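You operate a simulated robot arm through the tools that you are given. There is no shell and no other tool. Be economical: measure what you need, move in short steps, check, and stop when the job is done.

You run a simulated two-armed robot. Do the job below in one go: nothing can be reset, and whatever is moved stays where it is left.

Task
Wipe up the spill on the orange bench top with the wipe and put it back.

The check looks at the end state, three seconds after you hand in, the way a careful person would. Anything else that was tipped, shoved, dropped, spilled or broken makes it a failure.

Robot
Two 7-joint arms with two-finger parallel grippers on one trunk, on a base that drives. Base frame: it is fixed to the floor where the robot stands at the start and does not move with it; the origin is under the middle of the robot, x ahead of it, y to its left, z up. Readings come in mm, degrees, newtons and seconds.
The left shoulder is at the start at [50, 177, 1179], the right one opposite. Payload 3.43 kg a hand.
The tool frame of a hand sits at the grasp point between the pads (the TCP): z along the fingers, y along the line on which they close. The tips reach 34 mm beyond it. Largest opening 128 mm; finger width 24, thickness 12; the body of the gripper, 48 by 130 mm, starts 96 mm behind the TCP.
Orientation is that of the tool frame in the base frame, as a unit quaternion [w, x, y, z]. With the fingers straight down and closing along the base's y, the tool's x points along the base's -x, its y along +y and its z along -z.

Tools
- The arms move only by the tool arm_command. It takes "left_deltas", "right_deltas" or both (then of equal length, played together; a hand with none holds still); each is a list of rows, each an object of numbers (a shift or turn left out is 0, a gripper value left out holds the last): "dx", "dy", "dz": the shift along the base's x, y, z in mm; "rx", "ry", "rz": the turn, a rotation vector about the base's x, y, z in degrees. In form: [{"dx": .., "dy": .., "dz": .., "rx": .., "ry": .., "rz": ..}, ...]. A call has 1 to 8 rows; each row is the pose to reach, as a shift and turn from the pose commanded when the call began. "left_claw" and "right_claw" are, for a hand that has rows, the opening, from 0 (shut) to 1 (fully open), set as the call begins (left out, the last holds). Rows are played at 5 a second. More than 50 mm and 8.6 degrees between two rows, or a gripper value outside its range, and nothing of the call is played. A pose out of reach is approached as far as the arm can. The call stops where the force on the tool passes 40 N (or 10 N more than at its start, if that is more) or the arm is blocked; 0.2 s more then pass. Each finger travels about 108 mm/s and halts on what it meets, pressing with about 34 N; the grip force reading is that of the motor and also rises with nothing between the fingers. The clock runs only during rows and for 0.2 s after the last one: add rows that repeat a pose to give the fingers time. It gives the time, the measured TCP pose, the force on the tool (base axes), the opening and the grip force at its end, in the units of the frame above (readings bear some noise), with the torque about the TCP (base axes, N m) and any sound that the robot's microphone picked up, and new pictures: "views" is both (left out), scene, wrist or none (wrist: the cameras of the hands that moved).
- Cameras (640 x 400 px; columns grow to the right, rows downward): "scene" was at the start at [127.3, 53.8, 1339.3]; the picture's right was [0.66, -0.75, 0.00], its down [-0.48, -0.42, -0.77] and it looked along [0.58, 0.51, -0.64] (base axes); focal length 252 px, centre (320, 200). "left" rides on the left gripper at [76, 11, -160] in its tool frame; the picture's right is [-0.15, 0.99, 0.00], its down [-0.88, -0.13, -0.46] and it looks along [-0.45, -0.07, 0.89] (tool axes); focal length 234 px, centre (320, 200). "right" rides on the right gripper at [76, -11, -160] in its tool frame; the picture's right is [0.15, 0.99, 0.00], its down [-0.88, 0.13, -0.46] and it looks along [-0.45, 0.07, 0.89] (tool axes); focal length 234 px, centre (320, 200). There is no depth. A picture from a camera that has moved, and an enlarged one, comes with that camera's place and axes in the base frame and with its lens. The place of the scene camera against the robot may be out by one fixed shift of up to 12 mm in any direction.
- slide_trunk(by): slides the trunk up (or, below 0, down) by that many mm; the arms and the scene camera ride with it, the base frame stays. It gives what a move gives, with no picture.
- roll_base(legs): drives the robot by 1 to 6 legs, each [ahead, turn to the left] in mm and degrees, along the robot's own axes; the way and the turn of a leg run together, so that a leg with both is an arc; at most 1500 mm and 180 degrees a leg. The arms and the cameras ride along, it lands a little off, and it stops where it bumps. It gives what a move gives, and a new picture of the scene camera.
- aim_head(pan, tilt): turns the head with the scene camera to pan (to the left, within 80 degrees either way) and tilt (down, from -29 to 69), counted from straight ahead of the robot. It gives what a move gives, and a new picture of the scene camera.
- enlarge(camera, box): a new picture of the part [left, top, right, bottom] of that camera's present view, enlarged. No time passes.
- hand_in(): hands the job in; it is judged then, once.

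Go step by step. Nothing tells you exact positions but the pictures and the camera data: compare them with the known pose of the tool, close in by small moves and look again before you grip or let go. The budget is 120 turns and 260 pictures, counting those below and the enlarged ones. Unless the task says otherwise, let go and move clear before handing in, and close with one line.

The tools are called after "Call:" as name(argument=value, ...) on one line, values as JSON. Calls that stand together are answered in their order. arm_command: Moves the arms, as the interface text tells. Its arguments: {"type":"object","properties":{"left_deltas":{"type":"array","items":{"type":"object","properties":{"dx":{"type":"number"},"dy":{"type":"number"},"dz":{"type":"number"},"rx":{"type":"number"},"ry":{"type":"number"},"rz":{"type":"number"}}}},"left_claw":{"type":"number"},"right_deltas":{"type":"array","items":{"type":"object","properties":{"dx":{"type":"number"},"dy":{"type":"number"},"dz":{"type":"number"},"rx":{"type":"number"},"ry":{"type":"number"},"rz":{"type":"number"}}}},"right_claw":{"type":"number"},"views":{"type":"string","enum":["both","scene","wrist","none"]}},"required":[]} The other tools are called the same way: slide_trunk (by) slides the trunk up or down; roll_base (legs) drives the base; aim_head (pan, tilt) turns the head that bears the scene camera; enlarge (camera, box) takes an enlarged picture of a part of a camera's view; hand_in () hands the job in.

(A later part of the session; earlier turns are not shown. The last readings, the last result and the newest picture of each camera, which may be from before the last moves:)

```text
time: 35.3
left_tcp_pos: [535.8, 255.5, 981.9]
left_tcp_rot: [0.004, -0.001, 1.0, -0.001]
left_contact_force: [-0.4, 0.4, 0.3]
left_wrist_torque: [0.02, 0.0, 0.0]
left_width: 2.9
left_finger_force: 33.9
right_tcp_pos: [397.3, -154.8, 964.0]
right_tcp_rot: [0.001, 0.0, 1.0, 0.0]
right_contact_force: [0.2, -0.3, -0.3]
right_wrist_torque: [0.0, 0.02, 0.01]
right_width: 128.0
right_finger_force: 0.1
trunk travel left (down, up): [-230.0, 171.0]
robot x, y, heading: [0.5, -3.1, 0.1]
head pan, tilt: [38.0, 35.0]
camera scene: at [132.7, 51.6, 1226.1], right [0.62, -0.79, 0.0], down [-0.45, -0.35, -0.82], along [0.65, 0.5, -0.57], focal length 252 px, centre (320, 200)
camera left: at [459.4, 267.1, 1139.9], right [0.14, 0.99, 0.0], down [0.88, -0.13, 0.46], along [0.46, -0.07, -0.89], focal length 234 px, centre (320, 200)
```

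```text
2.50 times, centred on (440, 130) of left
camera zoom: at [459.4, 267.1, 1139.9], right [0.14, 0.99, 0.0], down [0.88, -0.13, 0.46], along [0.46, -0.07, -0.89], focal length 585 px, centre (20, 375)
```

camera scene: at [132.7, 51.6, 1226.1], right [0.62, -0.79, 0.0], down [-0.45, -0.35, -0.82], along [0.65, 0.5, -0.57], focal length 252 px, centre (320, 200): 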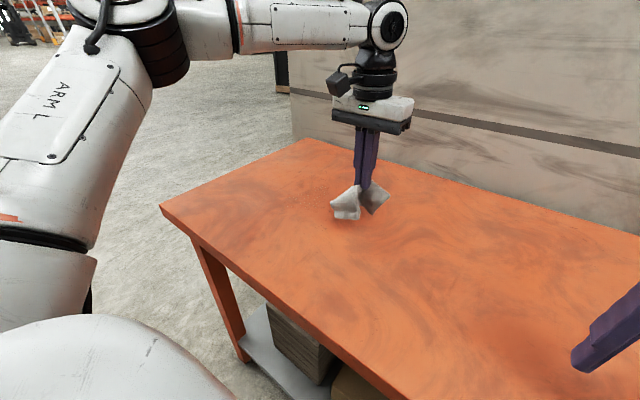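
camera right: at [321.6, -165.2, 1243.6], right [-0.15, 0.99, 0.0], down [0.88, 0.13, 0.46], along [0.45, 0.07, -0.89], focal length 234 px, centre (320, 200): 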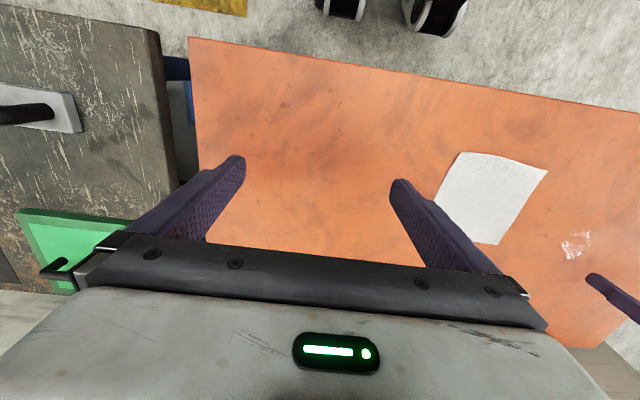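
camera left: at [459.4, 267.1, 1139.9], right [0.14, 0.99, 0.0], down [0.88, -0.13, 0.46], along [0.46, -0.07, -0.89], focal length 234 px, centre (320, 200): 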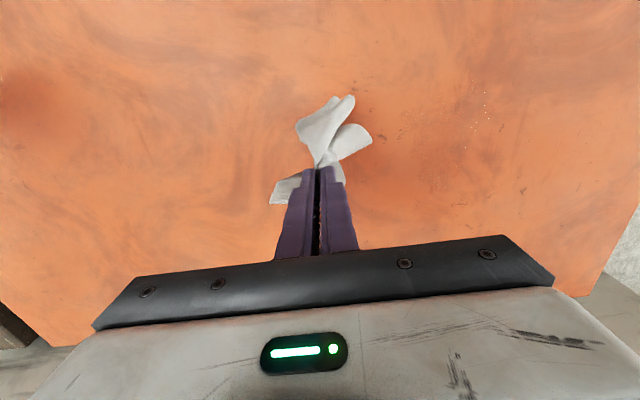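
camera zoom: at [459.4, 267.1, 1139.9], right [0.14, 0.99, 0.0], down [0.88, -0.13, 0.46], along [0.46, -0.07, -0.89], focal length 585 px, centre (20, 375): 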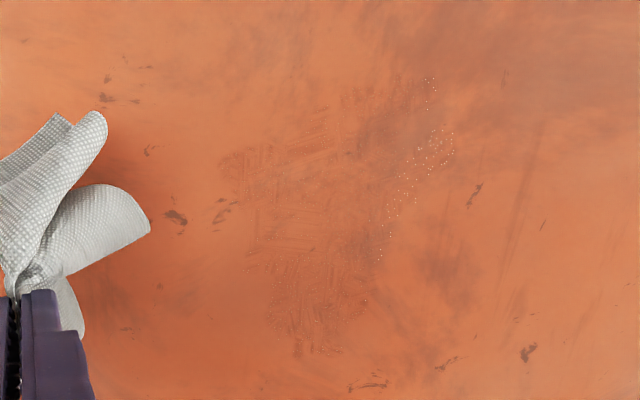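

The film is much fainter, with droplets left along (489–570, 434–455). I make a second raster with strokes along y over the whole area.

Call:
arm_command(left_deltas=[{"dx": -10, "dy": 45}, {"dx": -20, "dy": 90}, {"dx": -30, "dy": 135}, {"dx": -40, "dy": 180, "dz": -5}, {"dx": -48, "dy": 208, "dz": -45}, {"dx": -48, "dy": 208, "dz": -83}, {"dx": -48, "dy": 208, "dz": -93}, {"dx": -48, "dy": 208, "dz": -96}], views="none")

Call:
arm_command(left_deltas=[{"dy": -28}, {"dy": -56}, {"dy": -84}, {"dy": -112}, {"dx": 15, "dy": -112}, {"dx": 15, "dy": -84}, {"dx": 15, "dy": -56}, {"dx": 15, "dy": -28}], views="none")

Call:
arm_command(left_deltas=[{"dy": 28}, {"dx": 15, "dy": 30}, {"dx": 15, "dy": 0}, {"dx": 15, "dy": -28}, {"dx": 15, "dy": -56}, {"dx": 15, "dy": -84}, {"dx": 30, "dy": -84}, {"dx": 30, "dy": -56}], views="none")

Call:
arm_command(left_deltas=[{"dy": 28}, {"dy": 56}, {"dy": 84}, {"dx": 15, "dy": 80}, {"dx": 15, "dy": 56}, {"dx": 15, "dy": 28}, {"dx": 15, "dy": 0}, {"dx": 15, "dy": -28}], views="wrist")

```text
time: 37.1
left_tcp_pos: [491.1, 464.1, 888.7]
left_tcp_rot: [0.008, 0.0, 1.0, 0.0]
left_contact_force: [0.1, 3.8, 17.5]
left_wrist_torque: [0.18, -0.13, 0.03]
left_width: 3.0
left_finger_force: 33.8
right_tcp_pos: [395.9, -154.5, 964.9]
right_tcp_rot: [0.001, 0.0, 1.0, 0.001]
right_contact_force: [0.3, -0.6, -0.5]
right_wrist_torque: [-0.02, -0.03, -0.03]
right_width: 128.2
right_finger_force: 0.1
trunk travel left (down, up): [-230.0, 171.0]
robot x, y, heading: [-0.7, -3.2, -0.2]
head pan, tilt: [38.0, 35.0]
```

```text
time: 38.9
left_tcp_pos: [502.6, 434.4, 888.3]
left_tcp_rot: [0.007, 0.002, 1.0, 0.0]
left_contact_force: [0.0, -6.0, 22.2]
left_wrist_torque: [-0.13, -0.18, -0.04]
left_width: 3.3
left_finger_force: 34.5
right_tcp_pos: [397.4, -156.8, 964.7]
right_tcp_rot: [0.001, 0.0, 1.0, 0.0]
right_contact_force: [-0.5, -0.8, -0.5]
right_wrist_torque: [-0.01, 0.0, 0.02]
right_width: 127.7
right_finger_force: 0.0
trunk travel left (down, up): [-230.0, 171.0]
robot x, y, heading: [-0.0, -0.4, 0.2]
head pan, tilt: [38.0, 35.0]
```

```text
time: 40.7
left_tcp_pos: [534.2, 376.8, 887.8]
left_tcp_rot: [0.008, 0.001, 1.0, -0.001]
left_contact_force: [0.7, -7.2, 21.7]
left_wrist_torque: [-0.16, -0.19, -0.06]
left_width: 3.0
left_finger_force: 33.8
right_tcp_pos: [396.1, -156.4, 965.3]
right_tcp_rot: [0.001, 0.001, 1.0, 0.001]
right_contact_force: [-0.1, 0.4, -0.7]
right_wrist_torque: [0.01, -0.01, 0.02]
right_width: 128.0
right_finger_force: 0.1
trunk travel left (down, up): [-230.0, 171.0]
robot x, y, heading: [3.2, -1.3, -0.2]
head pan, tilt: [38.0, 35.0]
```

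```text
time: 42.5
left_tcp_pos: [548.0, 352.9, 888.8]
left_tcp_rot: [0.007, -0.002, 1.0, 0.0]
left_contact_force: [-0.1, 7.9, 29.7]
left_wrist_torque: [0.43, -0.23, 0.06]
left_width: 2.8
left_finger_force: 34.2
right_tcp_pos: [395.2, -155.5, 966.5]
right_tcp_rot: [0.001, 0.0, 1.0, 0.0]
right_contact_force: [-1.0, -0.2, -0.2]
right_wrist_torque: [0.02, 0.0, -0.01]
right_width: 127.9
right_finger_force: 0.1
trunk travel left (down, up): [-230.0, 171.0]
robot x, y, heading: [2.4, -0.7, 0.0]
head pan, tilt: [38.0, 35.0]
camera left: at [469.5, 363.2, 1046.2], right [0.14, 0.99, 0.0], down [0.87, -0.13, 0.47], along [0.46, -0.07, -0.88], focal length 234 px, centre (320, 200)
```

left: 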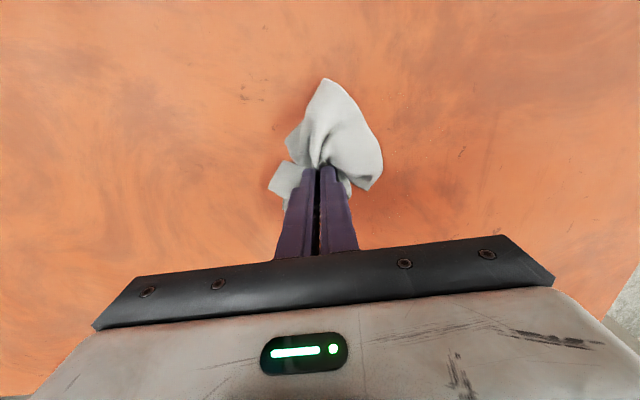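

The film looks nearly gone. I finish the far strips at x 565–602.

Call:
arm_command(left_deltas=[{"dx": 15, "dy": 5}, {"dx": 15, "dy": 33}, {"dx": 15, "dy": 61}, {"dx": 15, "dy": 89}, {"dx": 30, "dy": 89}, {"dx": 30, "dy": 61}, {"dx": 30, "dy": 33}, {"dx": 30, "dy": 10}], views="none")

Call:
arm_command(left_deltas=[{"dx": 15, "dy": 5}, {"dx": 17, "dy": 33}, {"dx": 17, "dy": 55}, {"dx": 24, "dy": 45}, {"dx": 26, "dy": 30}, {"dx": 26, "dy": 10}, {"dx": 10, "dy": -5}, {"dx": 0, "dy": -5}], views="none")

Call:
arm_command(left_deltas=[{"dz": 25}, {"dz": 60}, {"dx": -10, "dy": -35, "dz": 90}, {"dx": -20, "dy": -70, "dz": 95}, {"dx": -35, "dy": -110, "dz": 95}, {"dx": -35, "dy": -110, "dz": 95}], views="both")

Call:
enlarge(camera="left", box=[340, 50, 540, 210])

Call:
enlarge(camera="scene", box=[240, 140, 400, 240])

```text
time: 44.3
left_tcp_pos: [577.7, 361.6, 888.8]
left_tcp_rot: [0.006, 0.0, 1.0, 0.0]
left_contact_force: [-0.4, 7.1, 23.3]
left_wrist_torque: [0.35, -0.12, 0.05]
left_width: 2.8
left_finger_force: 34.1
right_tcp_pos: [394.9, -156.5, 965.1]
right_tcp_rot: [0.001, 0.0, 1.0, 0.001]
right_contact_force: [0.4, 0.2, 0.0]
right_wrist_torque: [0.01, 0.02, -0.02]
right_width: 128.1
right_finger_force: 0.1
trunk travel left (down, up): [-230.0, 171.0]
robot x, y, heading: [-1.1, -1.1, 0.0]
head pan, tilt: [38.0, 35.0]
```

```text
time: 46.1
left_tcp_pos: [580.0, 354.7, 887.6]
left_tcp_rot: [0.007, 0.0, 1.0, -0.003]
left_contact_force: [4.8, -0.6, 20.4]
left_wrist_torque: [0.04, -0.36, -0.03]
left_width: 2.7
left_finger_force: 34.3
left hand out of reach, approached as far as the arm can: row 5, 6
right_tcp_pos: [396.1, -155.9, 966.0]
right_tcp_rot: [0.001, -0.001, 1.0, 0.001]
right_contact_force: [0.3, -0.1, 1.0]
right_wrist_torque: [-0.02, -0.01, -0.01]
right_width: 127.9
right_finger_force: 0.2
trunk travel left (down, up): [-230.0, 171.0]
robot x, y, heading: [2.2, -2.6, 0.1]
head pan, tilt: [38.0, 35.0]
```

```text
time: 47.5
left_tcp_pos: [544.6, 248.3, 981.1]
left_tcp_rot: [0.006, -0.001, 1.0, 0.0]
left_contact_force: [-0.4, -0.6, 0.0]
left_wrist_torque: [0.0, -0.01, -0.01]
left_width: 3.1
left_finger_force: 34.4
right_tcp_pos: [396.6, -155.3, 965.2]
right_tcp_rot: [0.0, 0.0, 1.0, 0.0]
right_contact_force: [-0.3, 0.8, 0.1]
right_wrist_torque: [-0.01, -0.01, 0.01]
right_width: 127.9
right_finger_force: 0.1
trunk travel left (down, up): [-230.0, 171.0]
robot x, y, heading: [-1.2, 1.5, 0.0]
head pan, tilt: [38.0, 35.0]
camera scene: at [132.8, 51.7, 1226.1], right [0.62, -0.79, 0.0], down [-0.45, -0.35, -0.82], along [0.65, 0.5, -0.57], focal length 252 px, centre (320, 200)
camera left: at [466.4, 258.7, 1139.1], right [0.15, 0.99, 0.0], down [0.88, -0.13, 0.46], along [0.46, -0.07, -0.89], focal length 234 px, centre (320, 200)
```

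scene: 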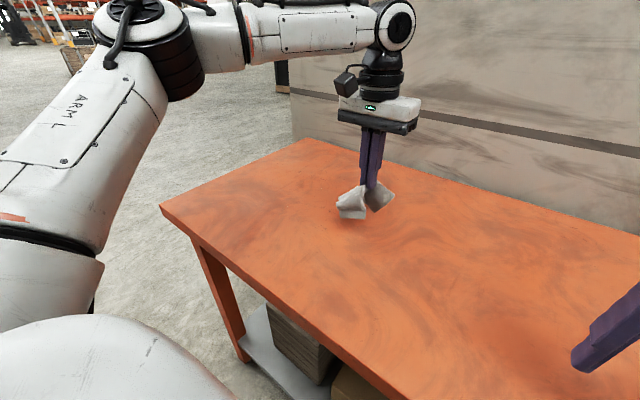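
left: 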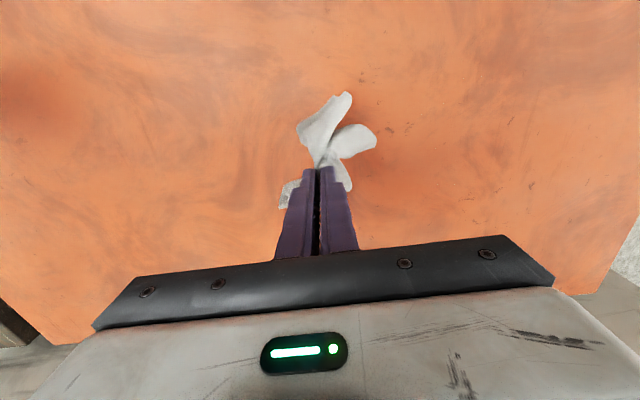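

```text
2.50 times, centred on (440, 130) of left
camera zoom: at [466.4, 258.7, 1139.1], right [0.15, 0.99, 0.0], down [0.88, -0.13, 0.46], along [0.46, -0.07, -0.89], focal length 585 px, centre (20, 375)
```

zoom: 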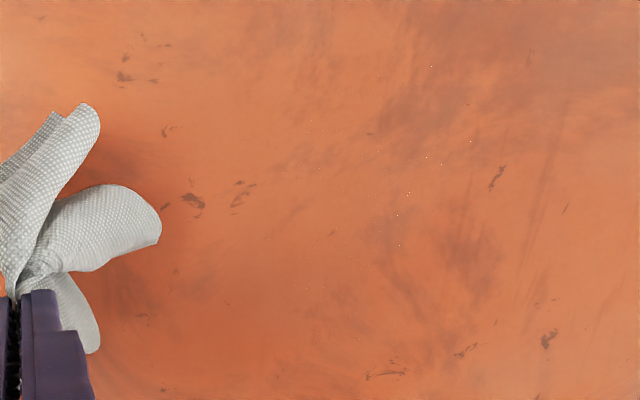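

```text
4.00 times, centred on (320, 190) of scene
camera zoom: at [132.8, 51.7, 1226.1], right [0.62, -0.79, 0.0], down [-0.45, -0.35, -0.82], along [0.65, 0.5, -0.57], focal length 1007 px, centre (320, 240)
```

zoom: 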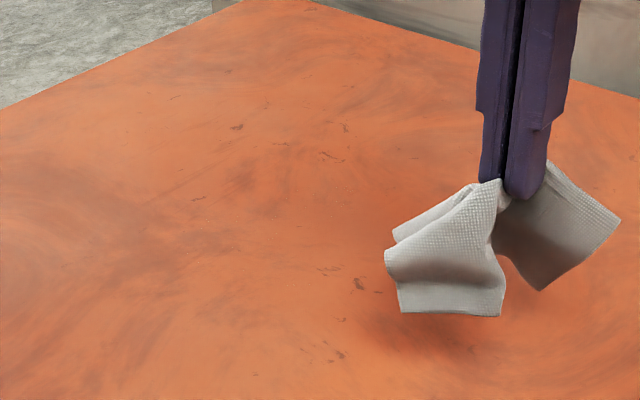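

The film has gone, leaving a few tiny specks around (492–568, 432–459) and (612, 396). I make one more pass over those.

Call:
arm_command(left_deltas=[{"dx": -14, "dy": 45}, {"dx": -28, "dy": 90}, {"dx": -42, "dy": 135}, {"dx": -57, "dy": 180, "dz": -5}, {"dx": -59, "dy": 192, "dz": -45}, {"dx": -59, "dy": 192, "dz": -83}, {"dx": -59, "dy": 192, "dz": -92}, {"dx": -59, "dy": 192, "dz": -95}], views="none")

Call:
arm_command(left_deltas=[{"dx": 12, "dy": -8}, {"dx": 25, "dy": 10}, {"dx": 40, "dy": 26}, {"dx": 50, "dy": 18}, {"dx": 38, "dy": 5}, {"dx": 48, "dy": -10}, {"dx": 60, "dy": -8}, {"dx": 70, "dy": 4}], views="none")

Call:
arm_command(left_deltas=[{"dx": 15, "dy": 5}, {"dx": 28, "dy": -2}, {"dx": 15, "dy": -15}, {"dx": 0, "dy": -15}, {"dx": 10, "dy": -25}, {"dx": 28, "dy": -30}, {"dx": 44, "dy": -38}, {"dx": 44, "dy": -55}], views="none")

Call:
arm_command(left_deltas=[{"dx": -15}, {"dx": -30}, {"dx": -30, "dz": 30}, {"dx": -30, "dz": 70}, {"dx": -40, "dy": -45, "dz": 90}, {"dx": -50, "dy": -90, "dz": 95}, {"dx": -55, "dy": -135, "dz": 95}, {"dx": -55, "dy": -135, "dz": 95}], views="both")

Call:
enlarge(camera="left", box=[340, 50, 560, 226])

```text
time: 49.3
left_tcp_pos: [484.9, 438.7, 888.9]
left_tcp_rot: [0.009, 0.001, 1.0, 0.0]
left_contact_force: [0.6, 1.6, 18.7]
left_wrist_torque: [0.19, -0.05, -0.04]
left_width: 2.8
left_finger_force: 33.7
right_tcp_pos: [397.2, -154.9, 964.7]
right_tcp_rot: [0.0, 0.0, 1.0, 0.001]
right_contact_force: [0.1, -0.3, -0.6]
right_wrist_torque: [0.02, -0.01, 0.03]
right_width: 128.1
right_finger_force: 0.0
trunk travel left (down, up): [-230.0, 171.0]
robot x, y, heading: [-1.2, -1.9, 0.1]
head pan, tilt: [38.0, 35.0]
```

```text
time: 51.1
left_tcp_pos: [555.3, 439.3, 890.0]
left_tcp_rot: [0.007, 0.001, 1.0, -0.003]
left_contact_force: [-3.4, -5.8, 20.5]
left_wrist_torque: [-0.06, 0.06, 0.0]
left_width: 3.0
left_finger_force: 34.1
right_tcp_pos: [396.1, -155.5, 965.4]
right_tcp_rot: [0.002, 0.0, 1.0, 0.001]
right_contact_force: [-0.1, -0.2, -0.1]
right_wrist_torque: [0.05, 0.01, 0.01]
right_width: 127.9
right_finger_force: 0.1
trunk travel left (down, up): [-230.0, 171.0]
robot x, y, heading: [-1.9, -4.1, -0.0]
head pan, tilt: [38.0, 35.0]
```

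```text
time: 52.9
left_tcp_pos: [598.8, 387.8, 889.1]
left_tcp_rot: [0.007, -0.001, 1.0, 0.0]
left_contact_force: [0.1, 5.6, 20.5]
left_wrist_torque: [0.42, -0.06, 0.01]
left_width: 3.0
left_finger_force: 34.4
right_tcp_pos: [396.3, -154.9, 964.8]
right_tcp_rot: [0.0, 0.0, 1.0, 0.002]
right_contact_force: [0.7, 0.1, 0.1]
right_wrist_torque: [0.04, -0.01, -0.02]
right_width: 128.0
right_finger_force: 0.1
trunk travel left (down, up): [-230.0, 171.0]
robot x, y, heading: [3.4, 1.8, -0.0]
head pan, tilt: [38.0, 35.0]
```

```text
refused: row 5 steps farther than a row can; nothing moved
```

```text
2.27 times, centred on (450, 138) of left
camera zoom: at [519.7, 398.8, 1046.7], right [0.14, 0.99, 0.0], down [0.87, -0.13, 0.47], along [0.46, -0.07, -0.88], focal length 532 px, centre (24, 341)
```

zoom: 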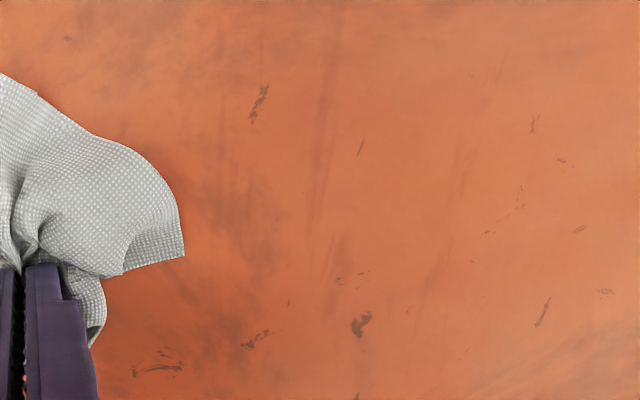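

One step of the lift was too long and the move was refused, so I resend it in shorter steps.

Call:
arm_command(left_deltas=[{"dx": -15}, {"dx": -30}, {"dx": -30, "dz": 30}, {"dx": -30, "dz": 70}, {"dx": -35, "dy": -40, "dz": 90}, {"dx": -45, "dy": -85, "dz": 95}, {"dx": -55, "dy": -130, "dz": 95}, {"dx": -55, "dy": -130, "dz": 95}], views="both")

Call:
enlarge(camera="left", box=[340, 50, 540, 210])

```text
time: 54.7
left_tcp_pos: [542.8, 258.8, 982.4]
left_tcp_rot: [0.004, -0.001, 1.0, -0.001]
left_contact_force: [0.3, 0.3, 0.3]
left_wrist_torque: [0.01, -0.02, 0.01]
left_width: 3.0
left_finger_force: 34.3
right_tcp_pos: [396.9, -154.4, 964.1]
right_tcp_rot: [0.0, 0.0, 1.0, 0.0]
right_contact_force: [-0.1, -0.1, -1.0]
right_wrist_torque: [-0.01, 0.0, 0.0]
right_width: 127.9
right_finger_force: 0.0
trunk travel left (down, up): [-230.0, 171.0]
robot x, y, heading: [2.6, 2.3, 0.0]
head pan, tilt: [38.0, 35.0]
camera scene: at [132.7, 51.7, 1226.1], right [0.62, -0.79, 0.0], down [-0.45, -0.35, -0.82], along [0.65, 0.5, -0.57], focal length 252 px, centre (320, 200)
camera left: at [465.7, 269.1, 1140.1], right [0.15, 0.99, 0.0], down [0.88, -0.13, 0.46], along [0.46, -0.07, -0.89], focal length 234 px, centre (320, 200)
```

scene: 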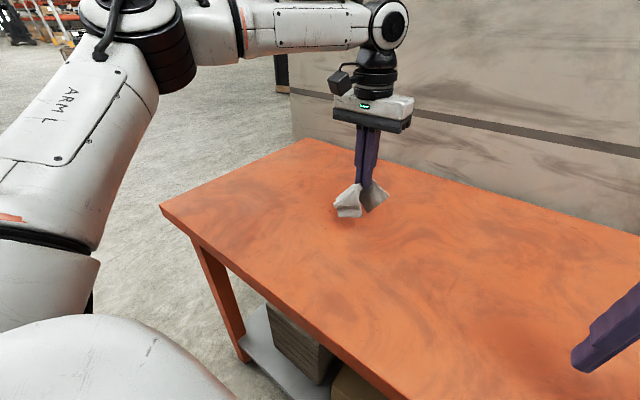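
left: 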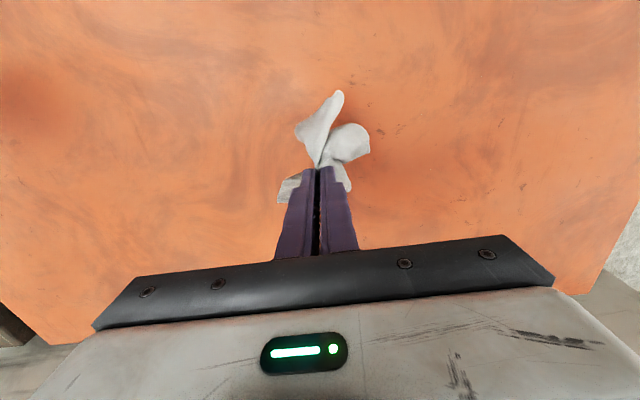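

```text
2.50 times, centred on (440, 130) of left
camera zoom: at [465.7, 269.1, 1140.1], right [0.15, 0.99, 0.0], down [0.88, -0.13, 0.46], along [0.46, -0.07, -0.89], focal length 585 px, centre (20, 375)
```

zoom: 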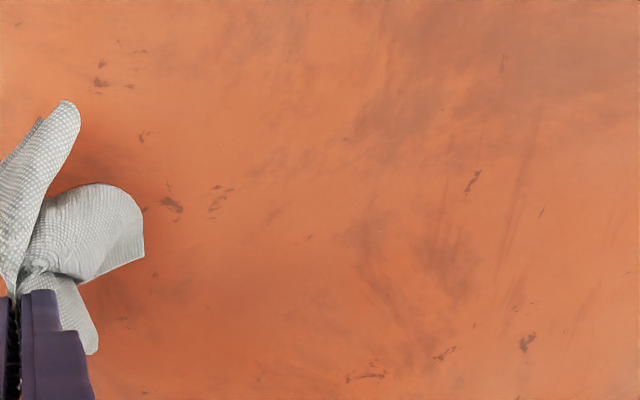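

The bench is clean now. I bring the wipe back to its original place at (480, 166) and lower it lightly to the bench.

Call:
arm_command(left_deltas=[{"dx": -25, "dy": -37}, {"dx": -50, "dy": -75}, {"dx": -63, "dy": -93}, {"dx": -63, "dy": -93, "dz": -40}, {"dx": -63, "dy": -93, "dz": -75}, {"dx": -63, "dy": -93, "dz": -88}, {"dx": -63, "dy": -93, "dz": -94}, {"dx": -63, "dy": -93, "dz": -95}], views="wrist")

```text
time: 56.5
left_tcp_pos: [481.1, 165.0, 888.3]
left_tcp_rot: [0.008, -0.001, 1.0, -0.002]
left_contact_force: [0.0, 3.3, 22.6]
left_wrist_torque: [0.29, -0.08, -0.02]
left_width: 2.9
left_finger_force: 34.6
right_tcp_pos: [396.9, -154.7, 965.6]
right_tcp_rot: [0.0, 0.0, 1.0, 0.0]
right_contact_force: [0.3, 0.5, 0.5]
right_wrist_torque: [-0.02, 0.03, -0.01]
right_width: 127.8
right_finger_force: 0.1
trunk travel left (down, up): [-230.0, 171.0]
robot x, y, heading: [0.5, -1.1, -0.1]
head pan, tilt: [38.0, 35.0]
camera left: at [402.1, 175.9, 1046.7], right [0.15, 0.99, 0.0], down [0.87, -0.13, 0.47], along [0.46, -0.07, -0.88], focal length 234 px, centre (320, 200)
```

left: 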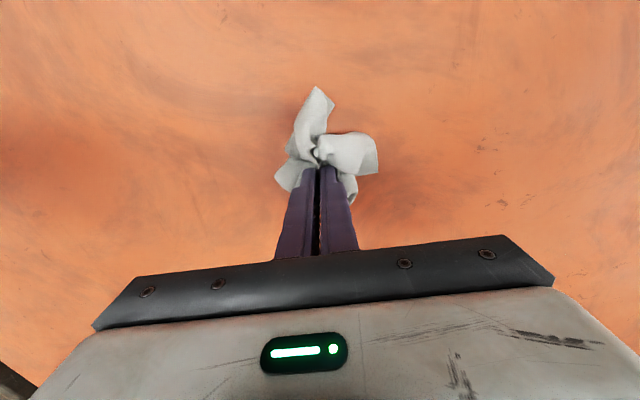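

It is set down in place. I open the fingers while lightly pressing, so that they spread the fold out again.

Call:
arm_command(left_deltas=[{"dz": 0}, {"dz": 0}, {"dz": 0}, {"dz": 0}], left_claw=0.42, views="wrist")

Call:
arm_command(left_deltas=[{"dz": 10}, {"dz": 30}, {"dz": 70}, {"dz": 110}, {"dz": 110}], views="both")

```text
time: 57.5
left_tcp_pos: [479.7, 163.0, 888.9]
left_tcp_rot: [0.007, 0.0, 1.0, -0.002]
left_contact_force: [0.8, -8.4, 27.4]
left_wrist_torque: [0.61, -0.06, -0.06]
left_width: 49.2
left_finger_force: 0.0
right_tcp_pos: [395.4, -155.7, 965.1]
right_tcp_rot: [0.001, 0.0, 1.0, 0.001]
right_contact_force: [0.4, -1.1, 0.0]
right_wrist_torque: [-0.01, -0.02, -0.02]
right_width: 128.0
right_finger_force: 0.0
trunk travel left (down, up): [-230.0, 171.0]
robot x, y, heading: [-0.6, 0.2, -0.0]
head pan, tilt: [38.0, 35.0]
camera left: at [401.5, 174.3, 1046.8], right [0.15, 0.99, 0.0], down [0.87, -0.13, 0.47], along [0.46, -0.07, -0.88], focal length 234 px, centre (320, 200)
```

left: 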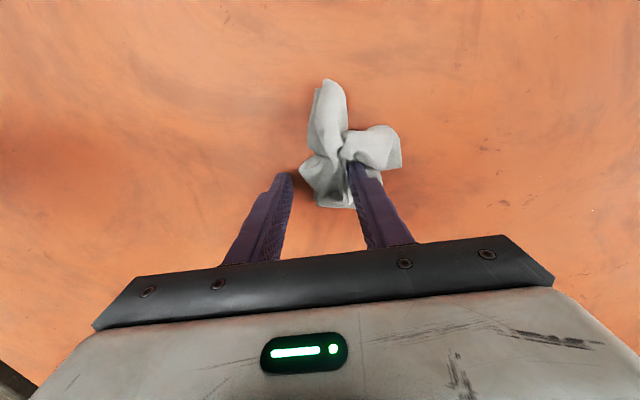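

```text
time: 58.7
left_tcp_pos: [481.1, 165.3, 994.2]
left_tcp_rot: [0.005, -0.001, 1.0, -0.001]
left_contact_force: [0.6, -0.7, -0.2]
left_wrist_torque: [0.0, -0.02, -0.01]
left_width: 53.6
left_finger_force: 0.1
right_tcp_pos: [396.1, -153.4, 964.7]
right_tcp_rot: [0.0, 0.0, 1.0, 0.0]
right_contact_force: [-0.3, 0.3, -0.3]
right_wrist_torque: [0.02, 0.0, 0.0]
right_width: 127.8
right_finger_force: 0.1
trunk travel left (down, up): [-230.0, 171.0]
robot x, y, heading: [1.9, -2.5, 0.1]
head pan, tilt: [38.0, 35.0]
camera scene: at [132.7, 51.6, 1226.1], right [0.62, -0.79, 0.0], down [-0.45, -0.35, -0.82], along [0.65, 0.5, -0.57], focal length 252 px, centre (320, 200)
camera left: at [403.2, 176.8, 1153.8], right [0.15, 0.99, 0.0], down [0.88, -0.13, 0.46], along [0.46, -0.07, -0.89], focal length 234 px, centre (320, 200)
```

scene: 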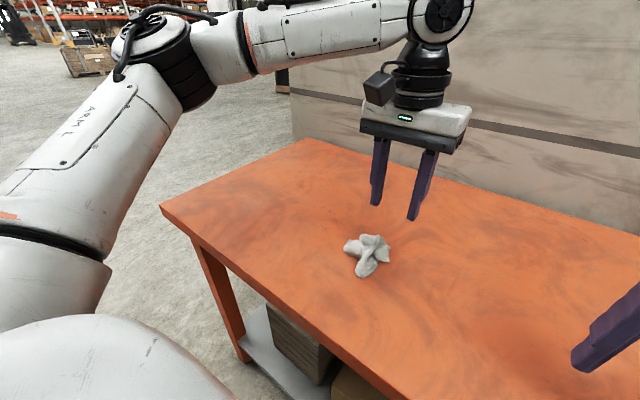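
left: 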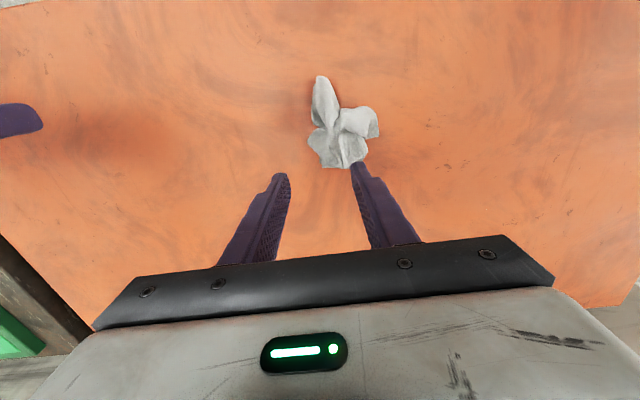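

The wipe is released but crumpled, and its middle is about 30 mm off, near (459, 196). I look closer to see how to spread it out and put it right.

Call:
enlarge(camera="left", box=[280, 60, 400, 180])

Call:
enlarge(camera="scene", box=[310, 210, 430, 300])

```text
3.33 times, centred on (340, 120) of left
camera zoom: at [403.2, 176.8, 1153.8], right [0.15, 0.99, 0.0], down [0.88, -0.13, 0.46], along [0.46, -0.07, -0.89], focal length 781 px, centre (253, 467)
```

zoom: 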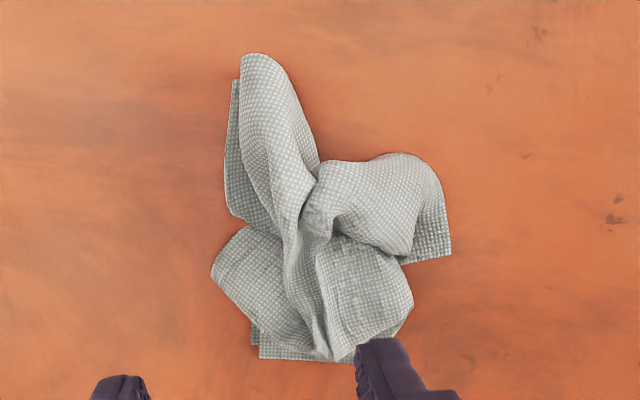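

```text
4.44 times, centred on (370, 255) of scene
camera zoom: at [132.7, 51.6, 1226.1], right [0.62, -0.79, 0.0], down [-0.45, -0.35, -0.82], along [0.65, 0.5, -0.57], focal length 1119 px, centre (98, -44)
```

zoom: 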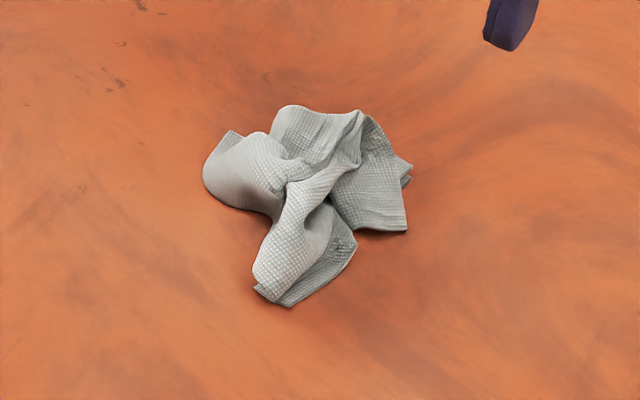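

The wipe lies in four folded flaps, with the flap nearest the robot ending at about (405–415, 177). I will pinch that flap near its end, lift it so the wipe hangs open, and drape it flat over the original spot.

Call:
arm_command(left_deltas=[{"dx": -32, "dy": 6, "dz": -10}, {"dx": -63, "dy": 12, "dz": -40}, {"dx": -63, "dy": 12, "dz": -75}, {"dx": -63, "dy": 12, "dz": -95}, {"dx": -63, "dy": 12, "dz": -103}, {"dx": -63, "dy": 12, "dz": -107}, {"dx": -63, "dy": 12, "dz": -107}], left_claw=0.55, views="both")

```text
time: 60.3
left_tcp_pos: [418.0, 177.8, 888.7]
left_tcp_rot: [0.004, 0.0, 1.0, -0.001]
left_contact_force: [-0.4, -0.3, -0.4]
left_wrist_torque: [0.02, 0.0, 0.02]
left_width: 70.6
left_finger_force: 0.0
right_tcp_pos: [396.9, -154.2, 963.8]
right_tcp_rot: [0.0, 0.0, 1.0, 0.001]
right_contact_force: [-0.3, -0.2, 0.2]
right_wrist_torque: [0.01, -0.01, 0.0]
right_width: 127.7
right_finger_force: 0.0
trunk travel left (down, up): [-230.0, 171.0]
robot x, y, heading: [-0.3, 2.9, 0.2]
head pan, tilt: [38.0, 35.0]
camera scene: at [132.8, 51.6, 1226.1], right [0.62, -0.79, 0.0], down [-0.45, -0.35, -0.82], along [0.65, 0.5, -0.57], focal length 252 px, centre (320, 200)
camera left: at [340.0, 188.9, 1046.9], right [0.15, 0.99, 0.0], down [0.88, -0.13, 0.46], along [0.46, -0.07, -0.89], focal length 234 px, centre (320, 200)
```

scene: 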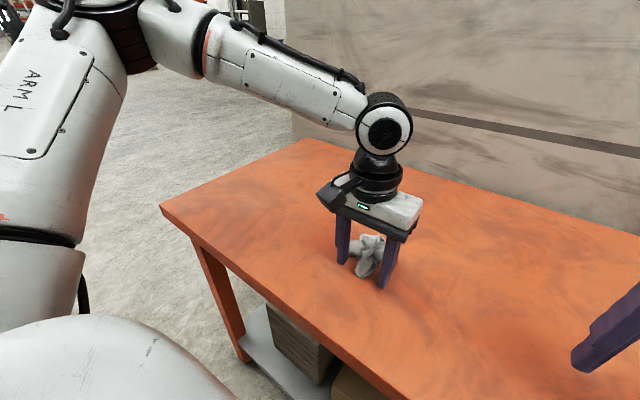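
left: 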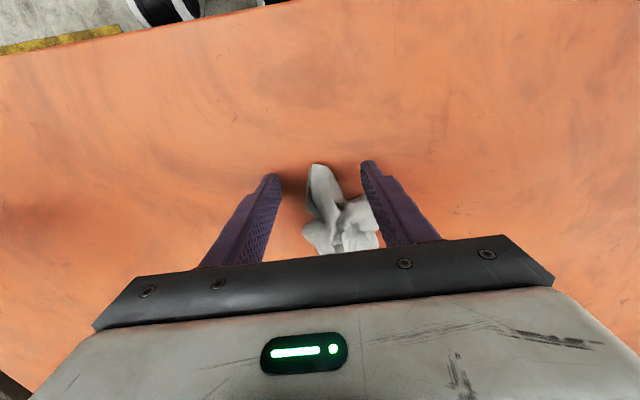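

The flap end sits between the fingertips. I close, then lift slowly.

Call:
arm_command(left_deltas=[{"dz": -2}, {"dz": -2}, {"dz": -2}, {"dz": -2}, {"dz": -2}], left_claw=0, views="none")

Call:
arm_command(left_deltas=[{"dz": 30}, {"dx": 15, "dz": 70}, {"dx": 30, "dz": 110}, {"dx": 45, "dz": 150}, {"dx": 60, "dz": 190}, {"dx": 65, "dz": 215}, {"dx": 65, "dz": 215}], views="both")

```text
time: 61.5
left_tcp_pos: [417.3, 178.1, 887.2]
left_tcp_rot: [0.006, 0.0, 1.0, -0.001]
left_contact_force: [-1.4, 1.9, 16.0]
left_wrist_torque: [0.1, 0.01, -0.01]
left_width: 3.0
left_finger_force: 33.6
right_tcp_pos: [396.8, -154.8, 965.0]
right_tcp_rot: [0.002, 0.001, 1.0, -0.001]
right_contact_force: [0.5, 0.0, 0.8]
right_wrist_torque: [0.0, -0.03, 0.06]
right_width: 128.0
right_finger_force: 0.1
trunk travel left (down, up): [-230.0, 171.0]
robot x, y, heading: [-0.2, 3.3, -0.1]
head pan, tilt: [38.0, 35.0]
```

```text
time: 63.1
left_tcp_pos: [466.5, 192.4, 1087.7]
left_tcp_rot: [0.004, -0.001, 1.0, -0.001]
left_contact_force: [0.2, -0.8, -0.8]
left_wrist_torque: [-0.02, 0.01, 0.02]
left_width: 2.6
left_finger_force: 34.0
left hand out of reach, approached as far as the arm can: row 5, 6, 7
right_tcp_pos: [396.7, -155.0, 965.6]
right_tcp_rot: [0.0, 0.0, 1.0, 0.0]
right_contact_force: [-0.6, -1.0, 0.4]
right_wrist_torque: [-0.02, 0.0, 0.0]
right_width: 128.2
right_finger_force: 0.0
trunk travel left (down, up): [-230.0, 171.0]
robot x, y, heading: [-3.3, -2.4, -0.0]
head pan, tilt: [38.0, 35.0]
camera scene: at [132.4, 51.6, 1226.2], right [0.62, -0.79, 0.0], down [-0.45, -0.35, -0.82], along [0.65, 0.5, -0.57], focal length 252 px, centre (320, 200)
camera left: at [390.0, 204.5, 1246.2], right [0.15, 0.99, 0.0], down [0.88, -0.13, 0.46], along [0.46, -0.07, -0.89], focal length 234 px, centre (320, 200)
```

scene: 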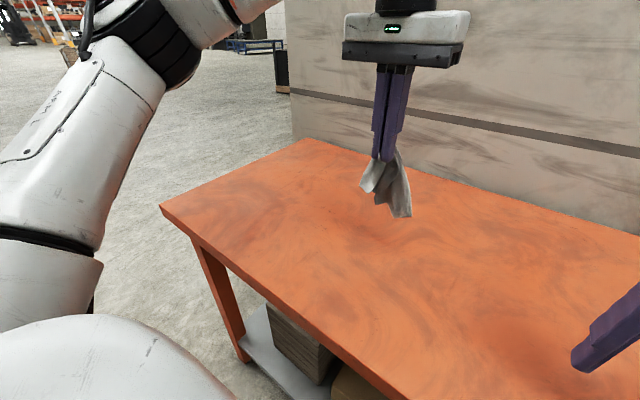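
left: 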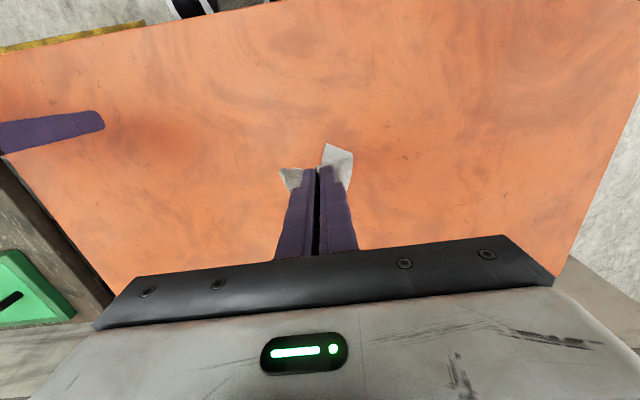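

The wipe hangs from the fingers. I zoom in to judge its hang length.

Call:
enlarge(camera="scene", box=[320, 130, 460, 240])

```text
3.64 times, centred on (390, 185) of scene
camera zoom: at [132.4, 51.6, 1226.2], right [0.62, -0.79, 0.0], down [-0.45, -0.35, -0.82], along [0.65, 0.5, -0.57], focal length 916 px, centre (66, 254)
```

zoom: 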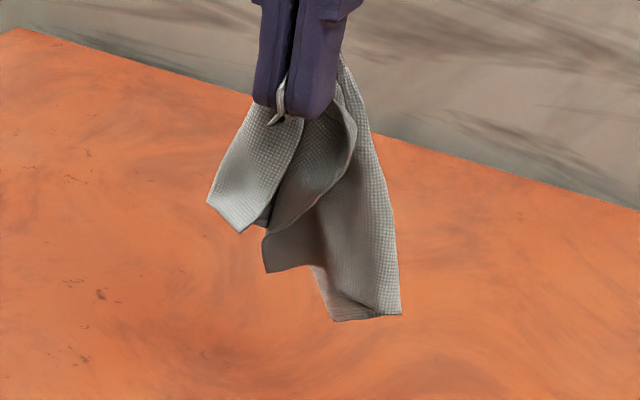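

It hangs about 110 mm below the tips. I will set it down at the far side and draw the hand back toward the robot while lowering, so the wipe trails out flat over its original spot.

Call:
arm_command(left_deltas=[{"dx": 26, "dy": -8, "dz": -32}, {"dx": 52, "dy": -16, "dz": -64}, {"dx": 78, "dy": -25, "dz": -98}, {"dx": 78, "dy": -25, "dz": -98}, {"dx": 66, "dy": -25, "dz": -118}, {"dx": 54, "dy": -25, "dz": -138}, {"dx": 42, "dy": -25, "dz": -155}, {"dx": 28, "dy": -25, "dz": -168}], views="wrist")

Call:
arm_command(left_deltas=[{"dx": -14, "dz": -10}, {"dx": -28, "dz": -18}, {"dx": -42, "dz": -24}, {"dx": -55, "dz": -27}, {"dx": -65, "dz": -29}, {"dx": -72, "dz": -30}], views="both")

```text
time: 64.9
left_tcp_pos: [494.9, 167.8, 918.3]
left_tcp_rot: [0.004, -0.001, 1.0, -0.001]
left_contact_force: [0.0, -0.1, -1.1]
left_wrist_torque: [-0.02, -0.01, 0.02]
left_width: 2.6
left_finger_force: 34.1
left hand out of reach, approached as far as the arm can: row 1, 2, 3, 4, 5, 6, 7
right_tcp_pos: [397.2, -155.3, 964.1]
right_tcp_rot: [0.0, 0.0, 1.0, 0.0]
right_contact_force: [-0.2, 0.5, -0.4]
right_wrist_torque: [0.0, -0.01, 0.03]
right_width: 127.8
right_finger_force: 0.0
trunk travel left (down, up): [-230.0, 171.0]
robot x, y, heading: [-2.7, 1.0, 0.1]
head pan, tilt: [38.0, 35.0]
camera left: at [418.1, 178.7, 1077.4], right [0.15, 0.99, 0.0], down [0.88, -0.13, 0.46], along [0.46, -0.07, -0.89], focal length 234 px, centre (320, 200)
```

left: 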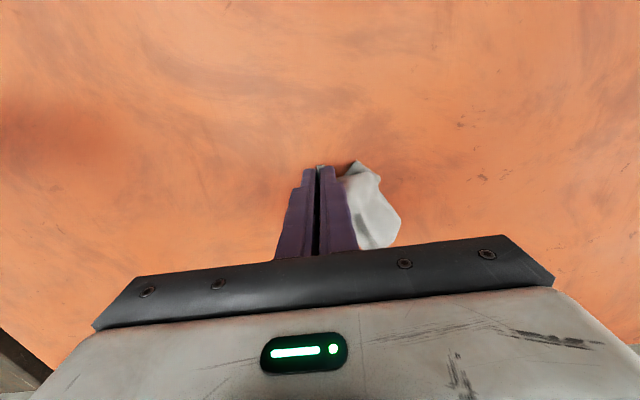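

```text
time: 66.3
left_tcp_pos: [423.5, 167.5, 889.1]
left_tcp_rot: [0.004, -0.001, 1.0, -0.001]
left_contact_force: [1.7, -0.7, 1.0]
left_wrist_torque: [0.0, -0.02, -0.02]
left_width: 2.4
left_finger_force: 34.1
right_tcp_pos: [397.2, -154.9, 964.4]
right_tcp_rot: [0.0, 0.0, 1.0, 0.001]
right_contact_force: [-0.4, -0.9, -0.4]
right_wrist_torque: [0.0, -0.03, 0.01]
right_width: 127.9
right_finger_force: 0.1
trunk travel left (down, up): [-230.0, 171.0]
robot x, y, heading: [0.7, -0.3, -0.4]
head pan, tilt: [38.0, 35.0]
camera scene: at [132.7, 51.6, 1226.2], right [0.62, -0.79, 0.0], down [-0.45, -0.35, -0.82], along [0.65, 0.5, -0.57], focal length 252 px, centre (320, 200)
camera left: at [345.7, 179.4, 1047.8], right [0.14, 0.99, 0.0], down [0.88, -0.13, 0.46], along [0.46, -0.07, -0.89], focal length 234 px, centre (320, 200)
```

scene: 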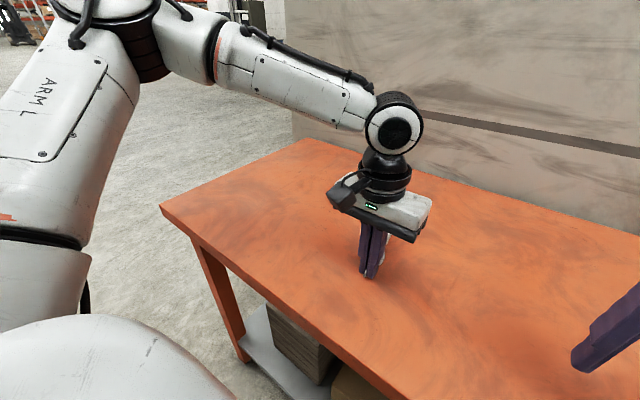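
left: 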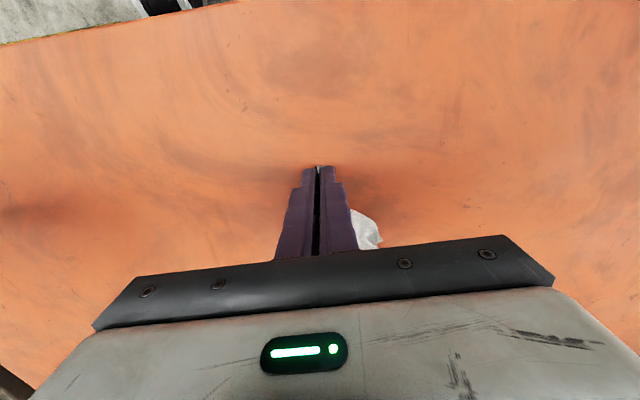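

The wipe now trails behind the fingers. I open and rise clear to see it.

Call:
arm_command(left_deltas=[{"dz": 0}, {"dz": 0}, {"dz": 0}, {"dz": 30}, {"dz": 70}, {"dx": -30, "dz": 100}, {"dx": -40, "dz": 110}], left_claw=0.4, views="both")

Call:
enlarge(camera="scene", box=[310, 200, 460, 300])

```text
time: 67.9
left_tcp_pos: [382.6, 167.0, 1000.2]
left_tcp_rot: [0.003, -0.001, 1.0, 0.0]
left_contact_force: [0.6, -0.3, -0.5]
left_wrist_torque: [0.01, 0.01, -0.01]
left_width: 51.0
left_finger_force: 0.0
right_tcp_pos: [398.0, -154.8, 964.0]
right_tcp_rot: [-0.001, 0.0, 1.0, 0.0]
right_contact_force: [0.1, 0.5, 1.0]
right_wrist_torque: [0.01, -0.01, 0.02]
right_width: 127.9
right_finger_force: 0.1
trunk travel left (down, up): [-230.0, 171.0]
robot x, y, heading: [-2.7, 1.4, -0.0]
head pan, tilt: [38.0, 35.0]
camera scene: at [132.7, 51.6, 1226.1], right [0.62, -0.79, 0.0], down [-0.45, -0.35, -0.82], along [0.65, 0.5, -0.57], focal length 252 px, centre (320, 200)
camera left: at [305.0, 178.3, 1157.9], right [0.15, 0.99, 0.0], down [0.88, -0.13, 0.46], along [0.46, -0.07, -0.89], focal length 234 px, centre (320, 200)
```

scene: 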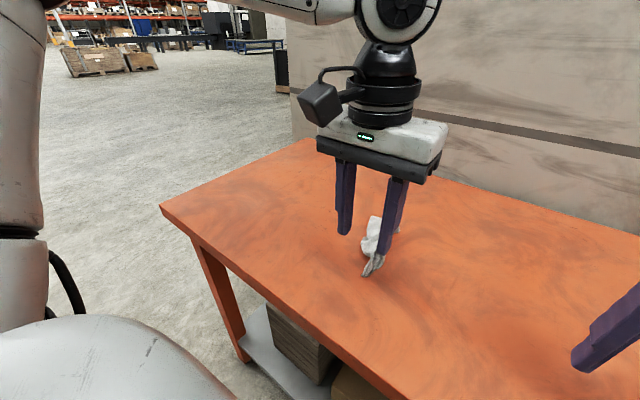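
left: 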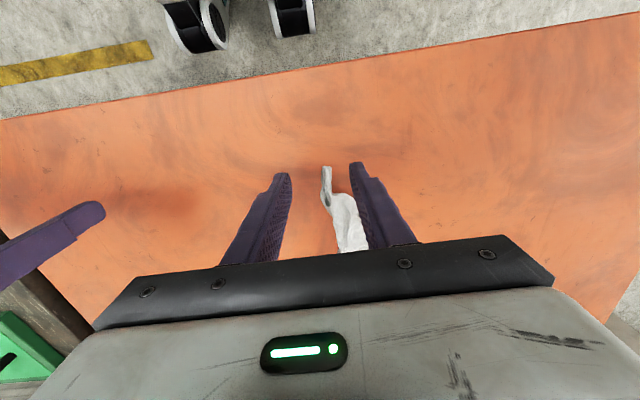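

```text
4.00 times, centred on (385, 250) of scene
camera zoom: at [132.7, 51.6, 1226.1], right [0.62, -0.79, 0.0], down [-0.45, -0.35, -0.82], along [0.65, 0.5, -0.57], focal length 1007 px, centre (60, 0)
```

zoom: 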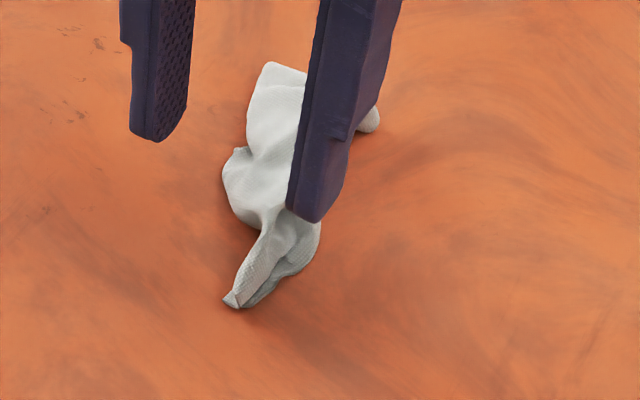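

The wipe is now a strip along x. I move the hand sideways to get a clear view from above.

Call:
arm_command(left_deltas=[{"dx": 10, "dy": 40}, {"dx": 25, "dy": 85}, {"dx": 40, "dy": 130}, {"dx": 40, "dy": 150}, {"dx": 40, "dy": 150}], views="both")

Call:
enlarge(camera="scene", box=[310, 190, 460, 300])

Call:
enlarge(camera="left", box=[60, 60, 300, 240])

```text
time: 69.1
left_tcp_pos: [422.2, 317.8, 999.7]
left_tcp_rot: [0.005, 0.0, 1.0, -0.001]
left_contact_force: [0.6, 0.4, -0.1]
left_wrist_torque: [-0.01, 0.02, 0.0]
left_width: 51.2
left_finger_force: 0.1
right_tcp_pos: [396.6, -154.4, 963.2]
right_tcp_rot: [0.0, 0.0, 1.0, -0.001]
right_contact_force: [0.5, 0.4, -0.6]
right_wrist_torque: [0.0, 0.02, 0.05]
right_width: 128.1
right_finger_force: 0.0
trunk travel left (down, up): [-230.0, 171.0]
robot x, y, heading: [2.3, -3.0, 0.1]
head pan, tilt: [38.0, 35.0]
camera scene: at [132.8, 51.6, 1226.1], right [0.62, -0.79, 0.0], down [-0.45, -0.35, -0.82], along [0.65, 0.5, -0.57], focal length 252 px, centre (320, 200)
camera left: at [345.8, 329.6, 1157.8], right [0.15, 0.99, 0.0], down [0.88, -0.13, 0.46], along [0.46, -0.07, -0.89], focal length 234 px, centre (320, 200)
```

scene: 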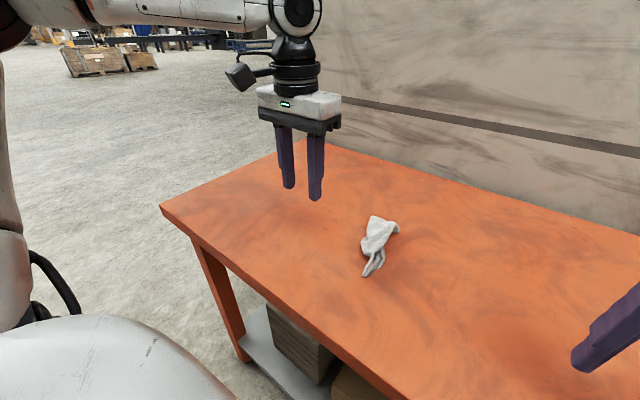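
left: 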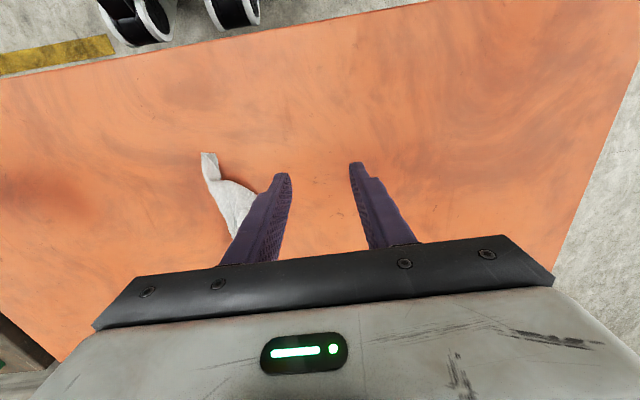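

```text
3.64 times, centred on (385, 245) of scene
camera zoom: at [132.8, 51.6, 1226.1], right [0.62, -0.79, 0.0], down [-0.45, -0.35, -0.82], along [0.65, 0.5, -0.57], focal length 916 px, centre (84, 36)
```

zoom: 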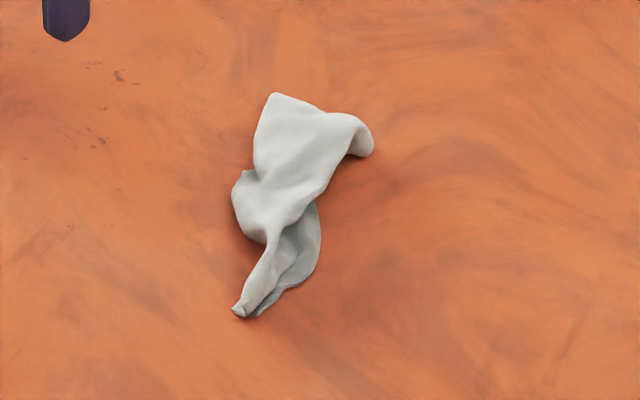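

```text
2.22 times, centred on (180, 150) of left
camera zoom: at [345.8, 329.6, 1157.8], right [0.15, 0.99, 0.0], down [0.88, -0.13, 0.46], along [0.46, -0.07, -0.89], focal length 520 px, centre (631, 311)
```

zoom: 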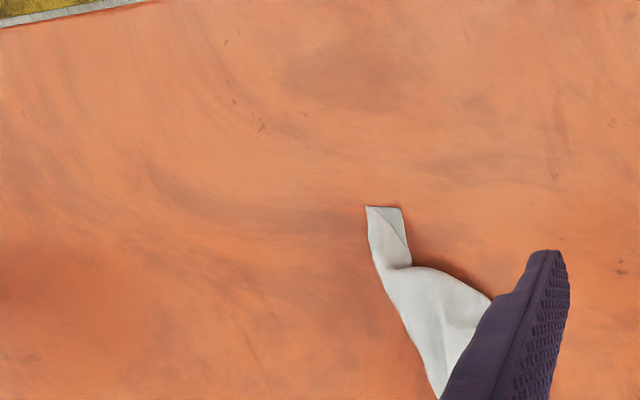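

The wipe covers x 415–585, y 160–240, centred near (505, 198), about 40 mm off its original centre at (479, 167). I will press it lightly with the fingertips and slide it back over its spot.

Call:
arm_command(left_deltas=[{"dx": 27, "dy": -40}, {"dx": 55, "dy": -80}, {"dx": 83, "dy": -121}, {"dx": 83, "dy": -121, "dz": -45}, {"dx": 83, "dy": -121, "dz": -85}, {"dx": 83, "dy": -121, "dz": -100}, {"dx": 83, "dy": -121, "dz": -106}, {"dx": 83, "dy": -121, "dz": -110}], left_claw=0.3, views="both")

```text
time: 70.9
left_tcp_pos: [506.0, 198.3, 889.9]
left_tcp_rot: [0.004, 0.0, 1.0, -0.001]
left_contact_force: [0.2, 0.0, 0.8]
left_wrist_torque: [0.05, -0.01, 0.02]
left_width: 38.3
left_finger_force: 0.0
right_tcp_pos: [397.8, -153.4, 964.4]
right_tcp_rot: [-0.001, 0.001, 1.0, 0.0]
right_contact_force: [-0.4, 0.1, 0.1]
right_wrist_torque: [0.01, 0.01, 0.03]
right_width: 127.9
right_finger_force: 0.0
trunk travel left (down, up): [-230.0, 171.0]
robot x, y, heading: [0.8, 1.8, 0.1]
head pan, tilt: [38.0, 35.0]
camera scene: at [132.7, 51.6, 1226.1], right [0.62, -0.79, 0.0], down [-0.45, -0.35, -0.82], along [0.65, 0.5, -0.57], focal length 252 px, centre (320, 200)
camera left: at [429.2, 208.2, 1047.6], right [0.15, 0.99, 0.0], down [0.88, -0.13, 0.46], along [0.46, -0.07, -0.89], focal length 234 px, centre (320, 200)
```

scene: 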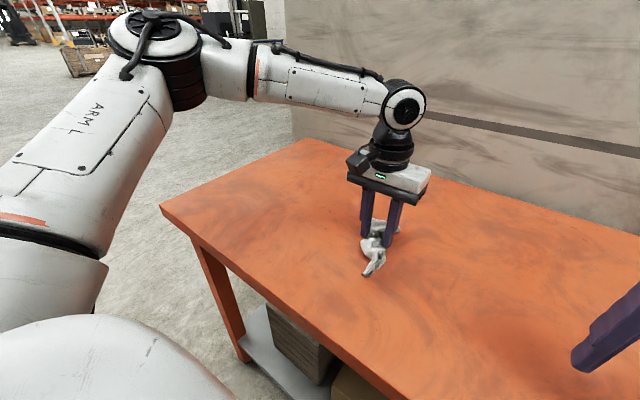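
left: 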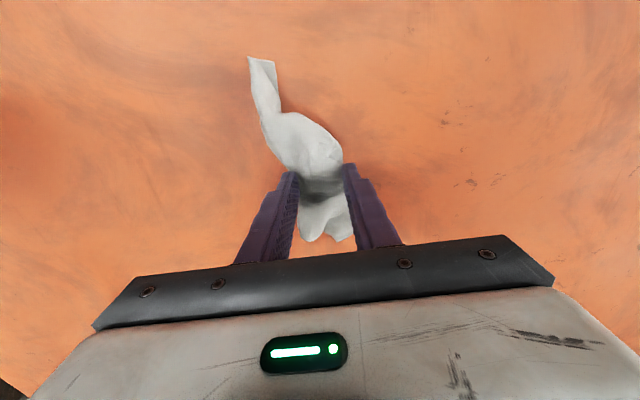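

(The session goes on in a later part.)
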